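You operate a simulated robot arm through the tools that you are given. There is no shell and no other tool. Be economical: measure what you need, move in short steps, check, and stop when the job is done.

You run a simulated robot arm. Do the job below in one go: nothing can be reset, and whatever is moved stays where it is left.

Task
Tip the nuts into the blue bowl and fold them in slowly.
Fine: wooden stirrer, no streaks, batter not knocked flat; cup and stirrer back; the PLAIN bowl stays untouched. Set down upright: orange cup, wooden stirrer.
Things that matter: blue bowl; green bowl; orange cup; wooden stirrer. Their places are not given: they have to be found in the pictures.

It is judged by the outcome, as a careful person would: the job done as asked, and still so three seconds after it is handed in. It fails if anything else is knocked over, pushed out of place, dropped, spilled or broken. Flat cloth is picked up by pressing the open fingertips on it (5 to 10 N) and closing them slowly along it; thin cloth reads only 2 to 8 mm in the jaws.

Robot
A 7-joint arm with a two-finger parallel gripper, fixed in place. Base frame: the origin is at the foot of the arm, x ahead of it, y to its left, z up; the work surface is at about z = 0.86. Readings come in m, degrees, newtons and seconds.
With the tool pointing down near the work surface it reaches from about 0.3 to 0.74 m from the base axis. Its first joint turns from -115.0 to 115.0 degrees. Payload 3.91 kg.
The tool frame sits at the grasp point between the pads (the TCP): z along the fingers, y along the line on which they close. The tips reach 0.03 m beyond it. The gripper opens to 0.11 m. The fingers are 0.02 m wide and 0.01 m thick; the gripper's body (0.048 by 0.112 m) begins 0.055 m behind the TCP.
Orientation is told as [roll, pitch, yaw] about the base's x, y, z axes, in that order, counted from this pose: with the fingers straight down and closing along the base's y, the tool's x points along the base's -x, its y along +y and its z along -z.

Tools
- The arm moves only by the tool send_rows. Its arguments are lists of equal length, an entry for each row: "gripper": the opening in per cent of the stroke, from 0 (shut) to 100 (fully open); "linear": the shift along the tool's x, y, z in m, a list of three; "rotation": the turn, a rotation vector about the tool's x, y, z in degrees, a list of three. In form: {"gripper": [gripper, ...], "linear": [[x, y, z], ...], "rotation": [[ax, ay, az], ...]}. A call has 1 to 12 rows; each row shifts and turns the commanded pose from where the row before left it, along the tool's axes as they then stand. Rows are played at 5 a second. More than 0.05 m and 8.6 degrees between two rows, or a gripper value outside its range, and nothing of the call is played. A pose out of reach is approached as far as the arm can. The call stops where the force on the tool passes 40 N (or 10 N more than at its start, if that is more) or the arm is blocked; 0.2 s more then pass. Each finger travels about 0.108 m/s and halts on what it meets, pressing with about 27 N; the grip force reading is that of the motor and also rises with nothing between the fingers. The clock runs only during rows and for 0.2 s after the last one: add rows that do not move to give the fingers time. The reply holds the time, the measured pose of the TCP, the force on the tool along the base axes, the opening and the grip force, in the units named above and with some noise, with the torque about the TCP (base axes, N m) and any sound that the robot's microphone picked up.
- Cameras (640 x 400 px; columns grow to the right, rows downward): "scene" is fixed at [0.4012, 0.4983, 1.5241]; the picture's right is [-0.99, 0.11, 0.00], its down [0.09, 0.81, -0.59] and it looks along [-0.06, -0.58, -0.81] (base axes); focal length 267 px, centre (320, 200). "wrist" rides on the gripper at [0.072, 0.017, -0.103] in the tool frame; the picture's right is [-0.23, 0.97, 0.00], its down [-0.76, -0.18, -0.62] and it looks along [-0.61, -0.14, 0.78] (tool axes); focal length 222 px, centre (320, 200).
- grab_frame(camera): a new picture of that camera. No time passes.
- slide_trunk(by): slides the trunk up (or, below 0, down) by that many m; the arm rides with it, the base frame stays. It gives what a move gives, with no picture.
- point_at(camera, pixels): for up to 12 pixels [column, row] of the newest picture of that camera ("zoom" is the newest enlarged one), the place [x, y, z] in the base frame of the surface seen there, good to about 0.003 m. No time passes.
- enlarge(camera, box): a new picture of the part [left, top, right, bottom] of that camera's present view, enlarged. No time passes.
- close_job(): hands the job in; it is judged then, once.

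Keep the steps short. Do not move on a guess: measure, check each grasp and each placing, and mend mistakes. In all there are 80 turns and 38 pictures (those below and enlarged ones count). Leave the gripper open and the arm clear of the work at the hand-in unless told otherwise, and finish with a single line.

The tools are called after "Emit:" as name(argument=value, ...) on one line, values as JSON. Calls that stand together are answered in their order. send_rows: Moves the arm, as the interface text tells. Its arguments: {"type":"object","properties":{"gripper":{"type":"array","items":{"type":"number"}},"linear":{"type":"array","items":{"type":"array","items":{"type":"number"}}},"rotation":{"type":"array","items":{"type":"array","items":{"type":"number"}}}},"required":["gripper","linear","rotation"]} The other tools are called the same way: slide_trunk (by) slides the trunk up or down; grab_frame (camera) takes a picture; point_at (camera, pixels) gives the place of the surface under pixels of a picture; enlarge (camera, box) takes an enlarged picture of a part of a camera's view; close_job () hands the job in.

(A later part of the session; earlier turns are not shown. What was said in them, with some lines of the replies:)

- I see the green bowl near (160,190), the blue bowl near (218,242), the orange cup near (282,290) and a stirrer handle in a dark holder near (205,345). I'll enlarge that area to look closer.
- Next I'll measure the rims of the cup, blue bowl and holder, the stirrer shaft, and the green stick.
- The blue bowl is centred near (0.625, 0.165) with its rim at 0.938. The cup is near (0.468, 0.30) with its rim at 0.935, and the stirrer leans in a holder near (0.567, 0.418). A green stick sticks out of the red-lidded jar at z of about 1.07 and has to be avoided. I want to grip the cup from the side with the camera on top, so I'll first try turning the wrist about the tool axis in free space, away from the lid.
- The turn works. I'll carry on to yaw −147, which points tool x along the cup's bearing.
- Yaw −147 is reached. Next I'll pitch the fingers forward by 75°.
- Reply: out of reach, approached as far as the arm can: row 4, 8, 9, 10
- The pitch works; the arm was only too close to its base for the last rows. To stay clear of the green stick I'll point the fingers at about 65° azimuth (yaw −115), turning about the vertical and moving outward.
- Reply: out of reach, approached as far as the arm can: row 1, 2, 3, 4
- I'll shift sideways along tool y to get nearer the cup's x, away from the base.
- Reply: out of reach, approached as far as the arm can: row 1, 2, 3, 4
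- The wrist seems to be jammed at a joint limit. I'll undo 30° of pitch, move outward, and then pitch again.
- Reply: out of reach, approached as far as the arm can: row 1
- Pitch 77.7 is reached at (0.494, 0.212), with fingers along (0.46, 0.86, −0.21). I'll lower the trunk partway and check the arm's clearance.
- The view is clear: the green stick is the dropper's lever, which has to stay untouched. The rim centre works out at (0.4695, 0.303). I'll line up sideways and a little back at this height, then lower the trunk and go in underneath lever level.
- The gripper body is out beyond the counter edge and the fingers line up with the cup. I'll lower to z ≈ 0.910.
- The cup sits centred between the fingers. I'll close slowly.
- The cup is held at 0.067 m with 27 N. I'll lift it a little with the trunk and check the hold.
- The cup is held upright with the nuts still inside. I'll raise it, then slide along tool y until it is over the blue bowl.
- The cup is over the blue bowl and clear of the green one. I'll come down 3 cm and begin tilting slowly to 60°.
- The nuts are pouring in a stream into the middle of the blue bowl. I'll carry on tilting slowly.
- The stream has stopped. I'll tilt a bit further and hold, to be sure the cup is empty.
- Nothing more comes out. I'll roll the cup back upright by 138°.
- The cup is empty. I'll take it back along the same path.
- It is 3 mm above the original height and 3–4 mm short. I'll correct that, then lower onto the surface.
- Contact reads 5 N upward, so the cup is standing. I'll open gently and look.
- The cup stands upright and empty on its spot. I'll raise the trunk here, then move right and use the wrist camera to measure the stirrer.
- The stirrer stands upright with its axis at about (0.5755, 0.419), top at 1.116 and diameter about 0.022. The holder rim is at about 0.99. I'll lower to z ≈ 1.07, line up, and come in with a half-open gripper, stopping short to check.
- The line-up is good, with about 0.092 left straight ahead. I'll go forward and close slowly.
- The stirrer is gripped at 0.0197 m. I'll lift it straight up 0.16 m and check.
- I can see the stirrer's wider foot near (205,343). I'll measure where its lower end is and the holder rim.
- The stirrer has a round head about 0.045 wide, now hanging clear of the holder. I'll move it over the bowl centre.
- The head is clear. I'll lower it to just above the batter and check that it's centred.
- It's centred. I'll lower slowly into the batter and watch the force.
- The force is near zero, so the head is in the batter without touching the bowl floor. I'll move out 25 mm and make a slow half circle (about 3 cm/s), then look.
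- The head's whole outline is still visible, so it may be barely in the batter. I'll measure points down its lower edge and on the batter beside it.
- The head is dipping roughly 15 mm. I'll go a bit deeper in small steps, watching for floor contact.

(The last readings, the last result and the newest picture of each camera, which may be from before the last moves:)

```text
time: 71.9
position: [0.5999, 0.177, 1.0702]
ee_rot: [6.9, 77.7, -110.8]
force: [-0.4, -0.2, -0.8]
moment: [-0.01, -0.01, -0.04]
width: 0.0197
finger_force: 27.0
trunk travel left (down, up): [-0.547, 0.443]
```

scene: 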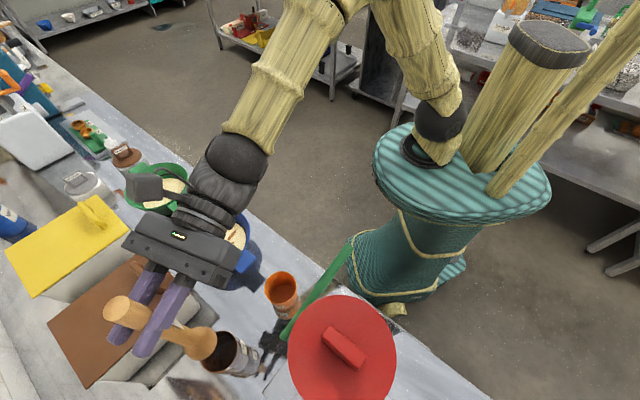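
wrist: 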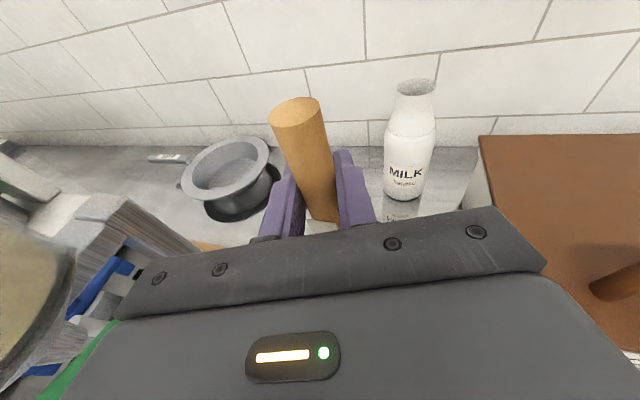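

No contact. I'll carry on: the second half circle, then a full slow circle.

Emit:
send_rows(gripper=[10, 10, 10, 10, 10, 10, 10, 10, 10, 10, 10, 10], linear=[[-0.0014, 0.00085, -0.00632], [-0.0013, 0.0025, -0.00589], [-0.0012, 0.00397, -0.00506], [-0.001, 0.00518, -0.00388], [-0.0007, 0.00603, -0.00244], [-0.0003, 0.00647, -0.00083], [0, 0.00647, 0.00083], [0.0004, 0.00603, 0.00244], [0.0007, 0.00518, 0.00388], [0.001, 0.00397, 0.00506], [0.0012, 0.0025, 0.00589], [0.0014, 0.00085, 0.00632]], rotation=[[0, 0, 0], [0, 0, 0], [0, 0, 0], [0, 0, 0], [0, 0, 0], [0, 0, 0], [0, 0, 0], [0, 0, 0], [0, 0, 0], [0, 0, 0], [0, 0, 0], [0, 0, 0]])

Emit:
send_rows(gripper=[10, 10, 10, 10, 10, 10, 10, 10, 10, 10, 10, 10], linear=[[0.0014, -0.00085, 0.00632], [0.0013, -0.0025, 0.00589], [0.0012, -0.00397, 0.00506], [0.001, -0.00518, 0.00388], [0.0007, -0.00603, 0.00244], [0.0003, -0.00647, 0.00083], [0, -0.00647, -0.00083], [-0.0004, -0.00603, -0.00244], [-0.0007, -0.00518, -0.00388], [-0.001, -0.00397, -0.00506], [-0.0012, -0.0025, -0.00589], [-0.0014, -0.00085, -0.00632]], rotation=[[0, 0, 0], [0, 0, 0], [0, 0, 0], [0, 0, 0], [0, 0, 0], [0, 0, 0], [0, 0, 0], [0, 0, 0], [0, 0, 0], [0, 0, 0], [0, 0, 0], [0, 0, 0]])

Emit:
enlarge(camera="scene", box=[140, 170, 300, 270])

```text
time: 74.5
position: [0.6457, 0.1545, 1.071]
ee_rot: [6.8, 77.5, -110.9]
force: [0.5, 1.0, -1.5]
moment: [0.0, -0.02, 0.02]
width: 0.0196
finger_force: 27.2
trunk travel left (down, up): [-0.547, 0.443]
```

```text
time: 77.1
position: [0.6014, 0.1769, 1.0696]
ee_rot: [6.9, 77.5, -110.8]
force: [-0.9, 0.2, -0.2]
moment: [0.0, 0.0, 0.0]
width: 0.02
finger_force: 27.1
trunk travel left (down, up): [-0.547, 0.443]
```

```text
4.00 times, centred on (220, 220) of scene
```

zoom: 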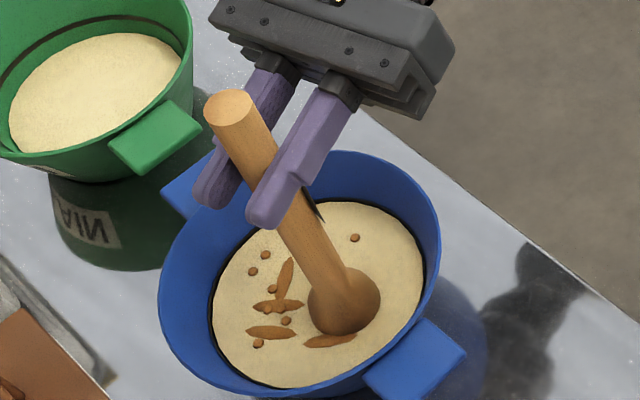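

The streaks are getting fewer. I'll make more slow circles: two full turns.

Emit:
send_rows(gripper=[10, 10, 10, 10, 10, 10, 10, 10, 10, 10, 10, 10], linear=[[-0.0014, 0.00085, -0.00632], [-0.0013, 0.0025, -0.00589], [-0.0012, 0.00397, -0.00506], [-0.001, 0.00518, -0.00388], [-0.0007, 0.00603, -0.00244], [-0.0003, 0.00647, -0.00083], [0, 0.00647, 0.00083], [0.0004, 0.00603, 0.00244], [0.0007, 0.00518, 0.00388], [0.001, 0.00397, 0.00506], [0.0012, 0.0025, 0.00589], [0.0014, 0.00085, 0.00632]], rotation=[[0, 0, 0], [0, 0, 0], [0, 0, 0], [0, 0, 0], [0, 0, 0], [0, 0, 0], [0, 0, 0], [0, 0, 0], [0, 0, 0], [0, 0, 0], [0, 0, 0], [0, 0, 0]])

Emit:
send_rows(gripper=[10, 10, 10, 10, 10, 10, 10, 10, 10, 10, 10, 10], linear=[[0.0014, -0.00085, 0.00632], [0.0013, -0.0025, 0.00589], [0.0012, -0.00397, 0.00506], [0.001, -0.00518, 0.00388], [0.0007, -0.00603, 0.00244], [0.0003, -0.00647, 0.00083], [0, -0.00647, -0.00083], [-0.0004, -0.00603, -0.00244], [-0.0007, -0.00518, -0.00388], [-0.001, -0.00397, -0.00506], [-0.0012, -0.0025, -0.00589], [-0.0014, -0.00085, -0.00632]], rotation=[[0, 0, 0], [0, 0, 0], [0, 0, 0], [0, 0, 0], [0, 0, 0], [0, 0, 0], [0, 0, 0], [0, 0, 0], [0, 0, 0], [0, 0, 0], [0, 0, 0], [0, 0, 0]])

Emit:
send_rows(gripper=[10, 10, 10, 10, 10, 10, 10, 10, 10, 10, 10, 10], linear=[[-0.0014, 0.00085, -0.00632], [-0.0013, 0.0025, -0.00589], [-0.0012, 0.00397, -0.00506], [-0.001, 0.00518, -0.00388], [-0.0007, 0.00603, -0.00244], [-0.0003, 0.00647, -0.00083], [0, 0.00647, 0.00083], [0.0004, 0.00603, 0.00244], [0.0007, 0.00518, 0.00388], [0.001, 0.00397, 0.00506], [0.0012, 0.0025, 0.00589], [0.0014, 0.00085, 0.00632]], rotation=[[0, 0, 0], [0, 0, 0], [0, 0, 0], [0, 0, 0], [0, 0, 0], [0, 0, 0], [0, 0, 0], [0, 0, 0], [0, 0, 0], [0, 0, 0], [0, 0, 0], [0, 0, 0]])

Emit:
enlarge(camera="scene", box=[140, 170, 300, 270])

```text
time: 79.7
position: [0.6462, 0.1541, 1.0714]
ee_rot: [6.8, 77.6, -110.9]
force: [0.2, -0.5, -1.0]
moment: [-0.02, 0.0, -0.04]
width: 0.0197
finger_force: 27.3
trunk travel left (down, up): [-0.547, 0.443]
```

```text
time: 82.3
position: [0.5999, 0.1772, 1.0706]
ee_rot: [6.8, 77.6, -110.8]
force: [-0.1, 0.1, -1.1]
moment: [0.01, -0.03, 0.0]
width: 0.0197
finger_force: 27.2
trunk travel left (down, up): [-0.547, 0.443]
```

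```text
time: 84.9
position: [0.6453, 0.1553, 1.0706]
ee_rot: [6.8, 77.6, -110.8]
force: [0.6, -0.1, -1.0]
moment: [0.0, 0.0, 0.01]
width: 0.0197
finger_force: 27.2
trunk travel left (down, up): [-0.547, 0.443]
```

```text
4.00 times, centred on (220, 220) of scene
```

zoom: 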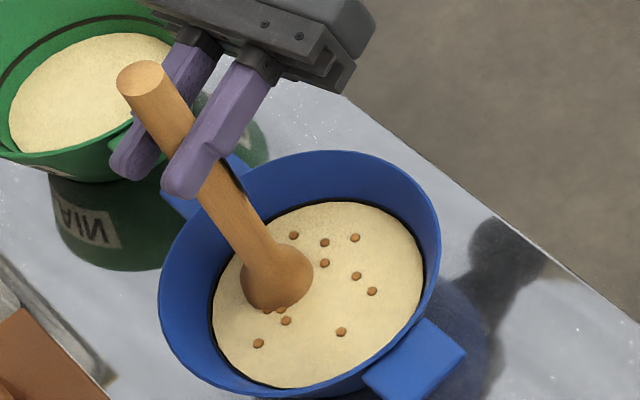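

No streaks show, only whole nut pieces folded in. I'll return to the centre, lift the stirrer slowly and check the part it was hiding.

Emit:
send_rows(gripper=[10, 10, 10, 10, 10], linear=[[0.0002, -0.00625, 0], [0.0002, -0.00625, 0], [0.0002, -0.00625, 0], [0.0002, -0.00625, 0], [0, 0, 0]], rotation=[[0, 0, 0], [0, 0, 0], [0, 0, 0], [0, 0, 0], [0, 0, 0]])

Emit:
slide_trunk(by=0.05)

Emit:
slide_trunk(by=0.11)

Emit:
enlarge(camera="scene", box=[140, 170, 300, 270])

```text
time: 86.1
position: [0.6227, 0.1659, 1.0719]
ee_rot: [6.9, 77.6, -110.8]
force: [-0.7, 0.2, -0.9]
moment: [0.02, 0.0, -0.02]
width: 0.0198
finger_force: 27.1
trunk travel left (down, up): [-0.547, 0.443]
```

```text
time: 87.0
position: [0.6236, 0.1651, 1.1201]
ee_rot: [6.8, 77.5, -110.9]
force: [0.5, 0.0, -1.0]
moment: [0.04, 0.0, 0.02]
width: 0.0198
finger_force: 26.9
trunk travel left (down, up): [-0.597, 0.393]
```

```text
time: 88.4
position: [0.6223, 0.1647, 1.23]
ee_rot: [6.8, 77.6, -110.9]
force: [-0.1, -0.1, -1.9]
moment: [0.06, 0.0, -0.01]
width: 0.0198
finger_force: 27.4
trunk travel left (down, up): [-0.707, 0.283]
```

```text
4.00 times, centred on (220, 220) of scene
```

zoom: 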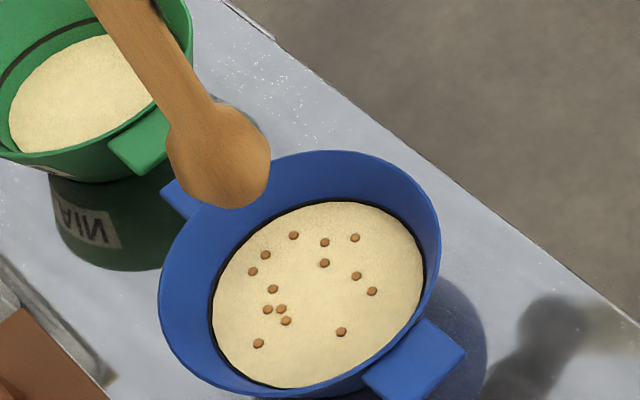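

The batter is even, with no streaks and no collapse. I'll carry the stirrer back above its holder.

Emit:
send_rows(gripper=[10, 10, 10, 10, 10, 10, 10, 10, 10, 10, 10, 10], linear=[[0, 0, 0], [0, 0, 0], [0.0027, -0.01, 0.01235], [0.0054, -0.02, 0.0247], [0.0054, -0.02, 0.0247], [0.0054, -0.02, 0.0247], [0.0054, -0.02, 0.0247], [0.0054, -0.02, 0.0247], [0.0054, -0.02, 0.0247], [0.0054, -0.02, 0.0247], [0.0027, -0.01, 0.01235], [0, 0, 0]], rotation=[[0, 0, 0], [0, 0, 0], [0, 0, 0], [0, 0, 0], [0, 0, 0], [0, 0, 0], [0, 0, 0], [0, 0, 0], [0, 0, 0], [0, 0, 0], [0, 0, 0], [0, 0, 0]])

Emit:
enlarge(camera="scene", box=[90, 270, 298, 400])

```text
time: 91.0
position: [0.5737, 0.4174, 1.2271]
ee_rot: [6.8, 77.6, -110.9]
force: [0.4, -0.3, -1.0]
moment: [-0.01, -0.01, 0.01]
width: 0.0198
finger_force: 27.6
trunk travel left (down, up): [-0.707, 0.283]
```

```text
3.08 times, centred on (194, 335) of scene
```

zoom: 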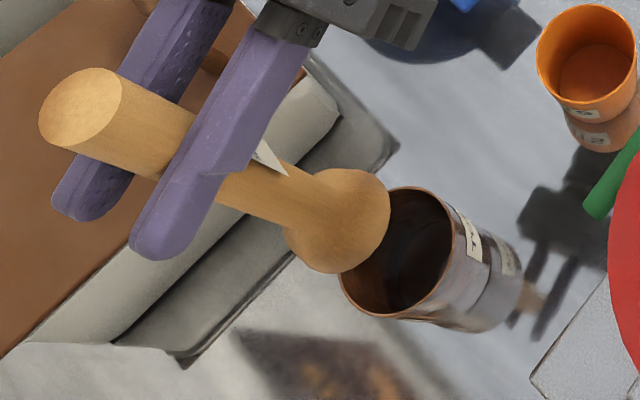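

This matches the lift-out pose to within about 1.5 mm. I'll nudge forward and lower into the holder in stages.

Emit:
send_rows(gripper=[10, 10], linear=[[0.0003, 0.0003, 0.0015], [0, 0, 0]], rotation=[[0, 0, 0], [0, 0, 0]])

Emit:
slide_trunk(by=-0.07)

Emit:
slide_trunk(by=-0.06)

Emit:
enlarge(camera="scene", box=[120, 270, 328, 400])

```text
time: 91.6
position: [0.5756, 0.4176, 1.2264]
ee_rot: [6.9, 77.6, -110.7]
force: [0.2, -0.6, -0.3]
moment: [0.01, 0.07, 0.0]
width: 0.0199
finger_force: 26.8
trunk travel left (down, up): [-0.707, 0.283]
```

```text
time: 92.7
position: [0.5751, 0.4184, 1.1579]
ee_rot: [6.9, 77.6, -110.8]
force: [0.0, -0.9, -0.9]
moment: [-0.01, -0.02, 0.0]
width: 0.0195
finger_force: 27.0
trunk travel left (down, up): [-0.637, 0.353]
```

```text
time: 93.7
position: [0.5754, 0.4186, 1.0967]
ee_rot: [6.9, 77.5, -110.8]
force: [0.6, 0.1, -0.6]
moment: [-0.02, -0.01, 0.01]
width: 0.0198
finger_force: 27.1
trunk travel left (down, up): [-0.577, 0.413]
```

```text
3.08 times, centred on (224, 335) of scene
```

zoom: 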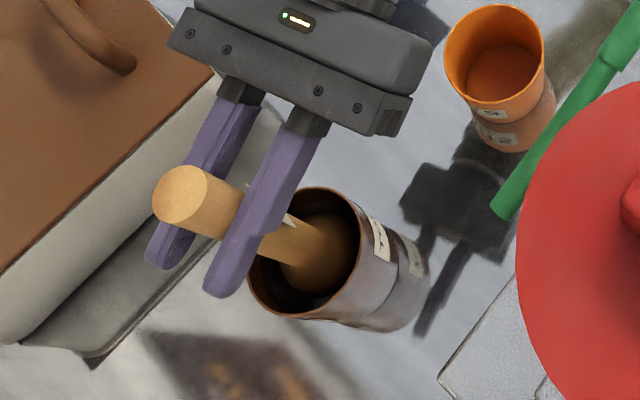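

The head is inside the holder. I'll lower the rest of the way to the original height (1.066) and look for contact.

Emit:
slide_trunk(by=-0.027)

Emit:
slide_trunk(by=-0.004)

```text
time: 94.4
position: [0.5751, 0.4178, 1.0693]
ee_rot: [6.9, 77.6, -110.8]
force: [0.6, 0.2, -2.0]
moment: [-0.03, 0.02, 0.0]
width: 0.0196
finger_force: 27.4
trunk travel left (down, up): [-0.55, 0.44]
```

```text
time: 95.0
position: [0.5767, 0.4191, 1.066]
ee_rot: [6.9, 77.6, -110.7]
force: [-0.4, -0.3, -1.0]
moment: [-0.02, -0.01, -0.03]
width: 0.0197
finger_force: 27.6
trunk travel left (down, up): [-0.546, 0.444]
```

Emit:
slide_trunk(by=-0.003)

```text
time: 95.5
position: [0.5749, 0.4176, 1.065]
ee_rot: [7.4, 77.9, -110.3]
force: [0.0, -0.8, 9.7]
moment: [-0.16, 0.05, 0.02]
width: 0.0198
finger_force: 26.9
trunk travel left (down, up): [-0.543, 0.447]
```

The stirrer has touched the holder floor (9.7 N). I'll ease up 1 mm, open gently to 60 % and back out straight.

Emit:
slide_trunk(by=0.001)

Emit:
send_rows(gripper=[20, 23, 27, 32, 40, 50, 60, 60], linear=[[0, 0, 0], [0, 0, 0], [0, 0, 0], [0, 0, 0], [0, 0, 0], [0, 0, 0], [0, 0, 0], [0, 0, 0]], rotation=[[0, 0, 0], [0, 0, 0], [0, 0, 0], [0, 0, 0], [0, 0, 0], [0, 0, 0], [0, 0, 0], [0, 0, 0]])

Emit:
send_rows(gripper=[60, 60, 60, 60, 60, 60], linear=[[-0.0048, 0, -0.0224], [-0.0048, 0, -0.0224], [-0.0048, 0, -0.0224], [-0.0048, 0, -0.0224], [-0.0048, 0, -0.0224], [0, 0, 0]], rotation=[[0, 0, 0], [0, 0, 0], [0, 0, 0], [0, 0, 0], [0, 0, 0], [0, 0, 0]])

Emit:
grab_frame(camera="scene")

Emit:
grab_frame(camera="wrist")

```text
time: 96.0
position: [0.5745, 0.4187, 1.0664]
ee_rot: [7.2, 77.8, -110.5]
force: [2.1, 0.9, 9.5]
moment: [0.32, -0.22, -0.01]
width: 0.0197
finger_force: 27.3
trunk travel left (down, up): [-0.544, 0.446]
```

```text
time: 97.8
position: [0.5756, 0.4177, 1.0644]
ee_rot: [6.9, 77.6, -110.8]
force: [-0.4, 0.6, -0.3]
moment: [0.01, -0.03, 0.0]
width: 0.0661
finger_force: 0.1
trunk travel left (down, up): [-0.544, 0.446]
```

```text
time: 99.2
position: [0.5226, 0.3171, 1.0669]
ee_rot: [6.9, 77.6, -110.8]
force: [-0.8, 0.3, -0.2]
moment: [-0.03, 0.0, 0.0]
width: 0.0658
finger_force: 0.0
trunk travel left (down, up): [-0.544, 0.446]
```

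```text
5 pictures are left
```

scene: 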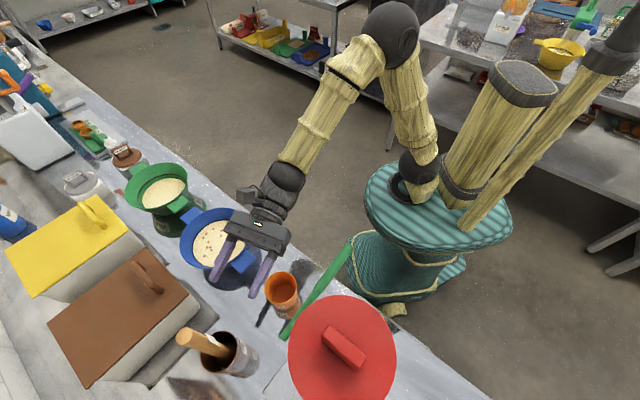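

```text
4 pictures are left
```

wrist: 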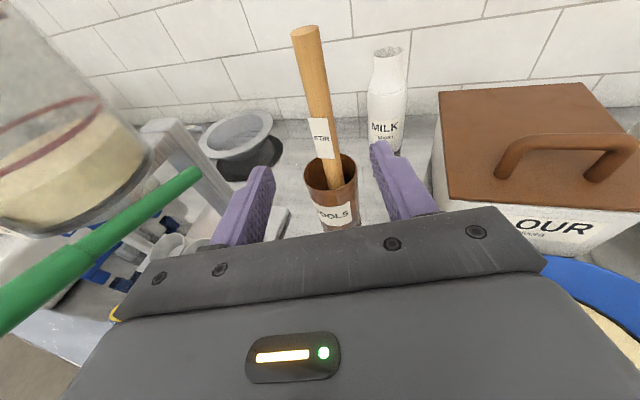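

The stirrer stands upright in its holder, and the cup is upright too. I'll back off, raise the arm clear and open the gripper fully.

Emit:
send_rows(gripper=[60, 60, 60, 60, 60, 60], linear=[[-0.0048, 0, -0.0224], [-0.0048, 0, -0.0224], [-0.0048, 0.01, -0.0224], [-0.0048, 0.01, -0.0224], [0, 0.01, 0], [0, 0, 0]], rotation=[[0, 0, 0], [0, 0, 0], [0, 0, 0], [0, 0, 0], [0, 0, 0], [0, 0, 0]])

Emit:
slide_trunk(by=0.25)

Emit:
send_rows(gripper=[80, 100, 100, 100, 100], linear=[[0, 0, 0], [0, 0, 0], [0, 0, 0], [0, 0, 0], [0, 0, 0]], rotation=[[0, 0, 0], [0, 0, 0], [0, 0, 0], [0, 0, 0], [0, 0, 0]])

Emit:
grab_frame(camera="scene")

```text
time: 100.6
position: [0.5057, 0.2211, 1.0657]
ee_rot: [6.9, 77.7, -110.8]
force: [1.0, 0.0, -0.3]
moment: [0.0, 0.02, 0.01]
width: 0.0661
finger_force: 0.0
trunk travel left (down, up): [-0.544, 0.446]
```

```text
time: 103.2
position: [0.5058, 0.2209, 1.3164]
ee_rot: [6.9, 77.6, -110.8]
force: [-0.1, 0.2, 0.1]
moment: [0.0, -0.02, 0.0]
width: 0.0659
finger_force: 0.1
trunk travel left (down, up): [-0.794, 0.196]
```

```text
time: 104.4
position: [0.5056, 0.2208, 1.3162]
ee_rot: [6.9, 77.6, -110.8]
force: [0.3, 0.4, 0.5]
moment: [0.01, 0.0, -0.02]
width: 0.11
finger_force: 0.1
trunk travel left (down, up): [-0.794, 0.196]
```

```text
3 pictures are left
```

scene: 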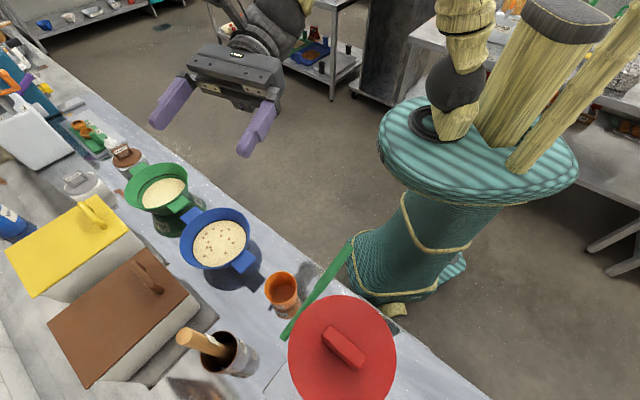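

Everything is in place: the nuts are folded in, the cup and stirrer are back upright, the green bowl hasn't moved, and the arm is clear. I'm handing the job in.

Emit:
close_job()

```text
The job is handed in.
```

The nuts are in the blue bowl and folded in slowly with no streaks showing, the orange cup and wooden stirrer are back upright in their places, and the green PLAIN bowl was not touched.
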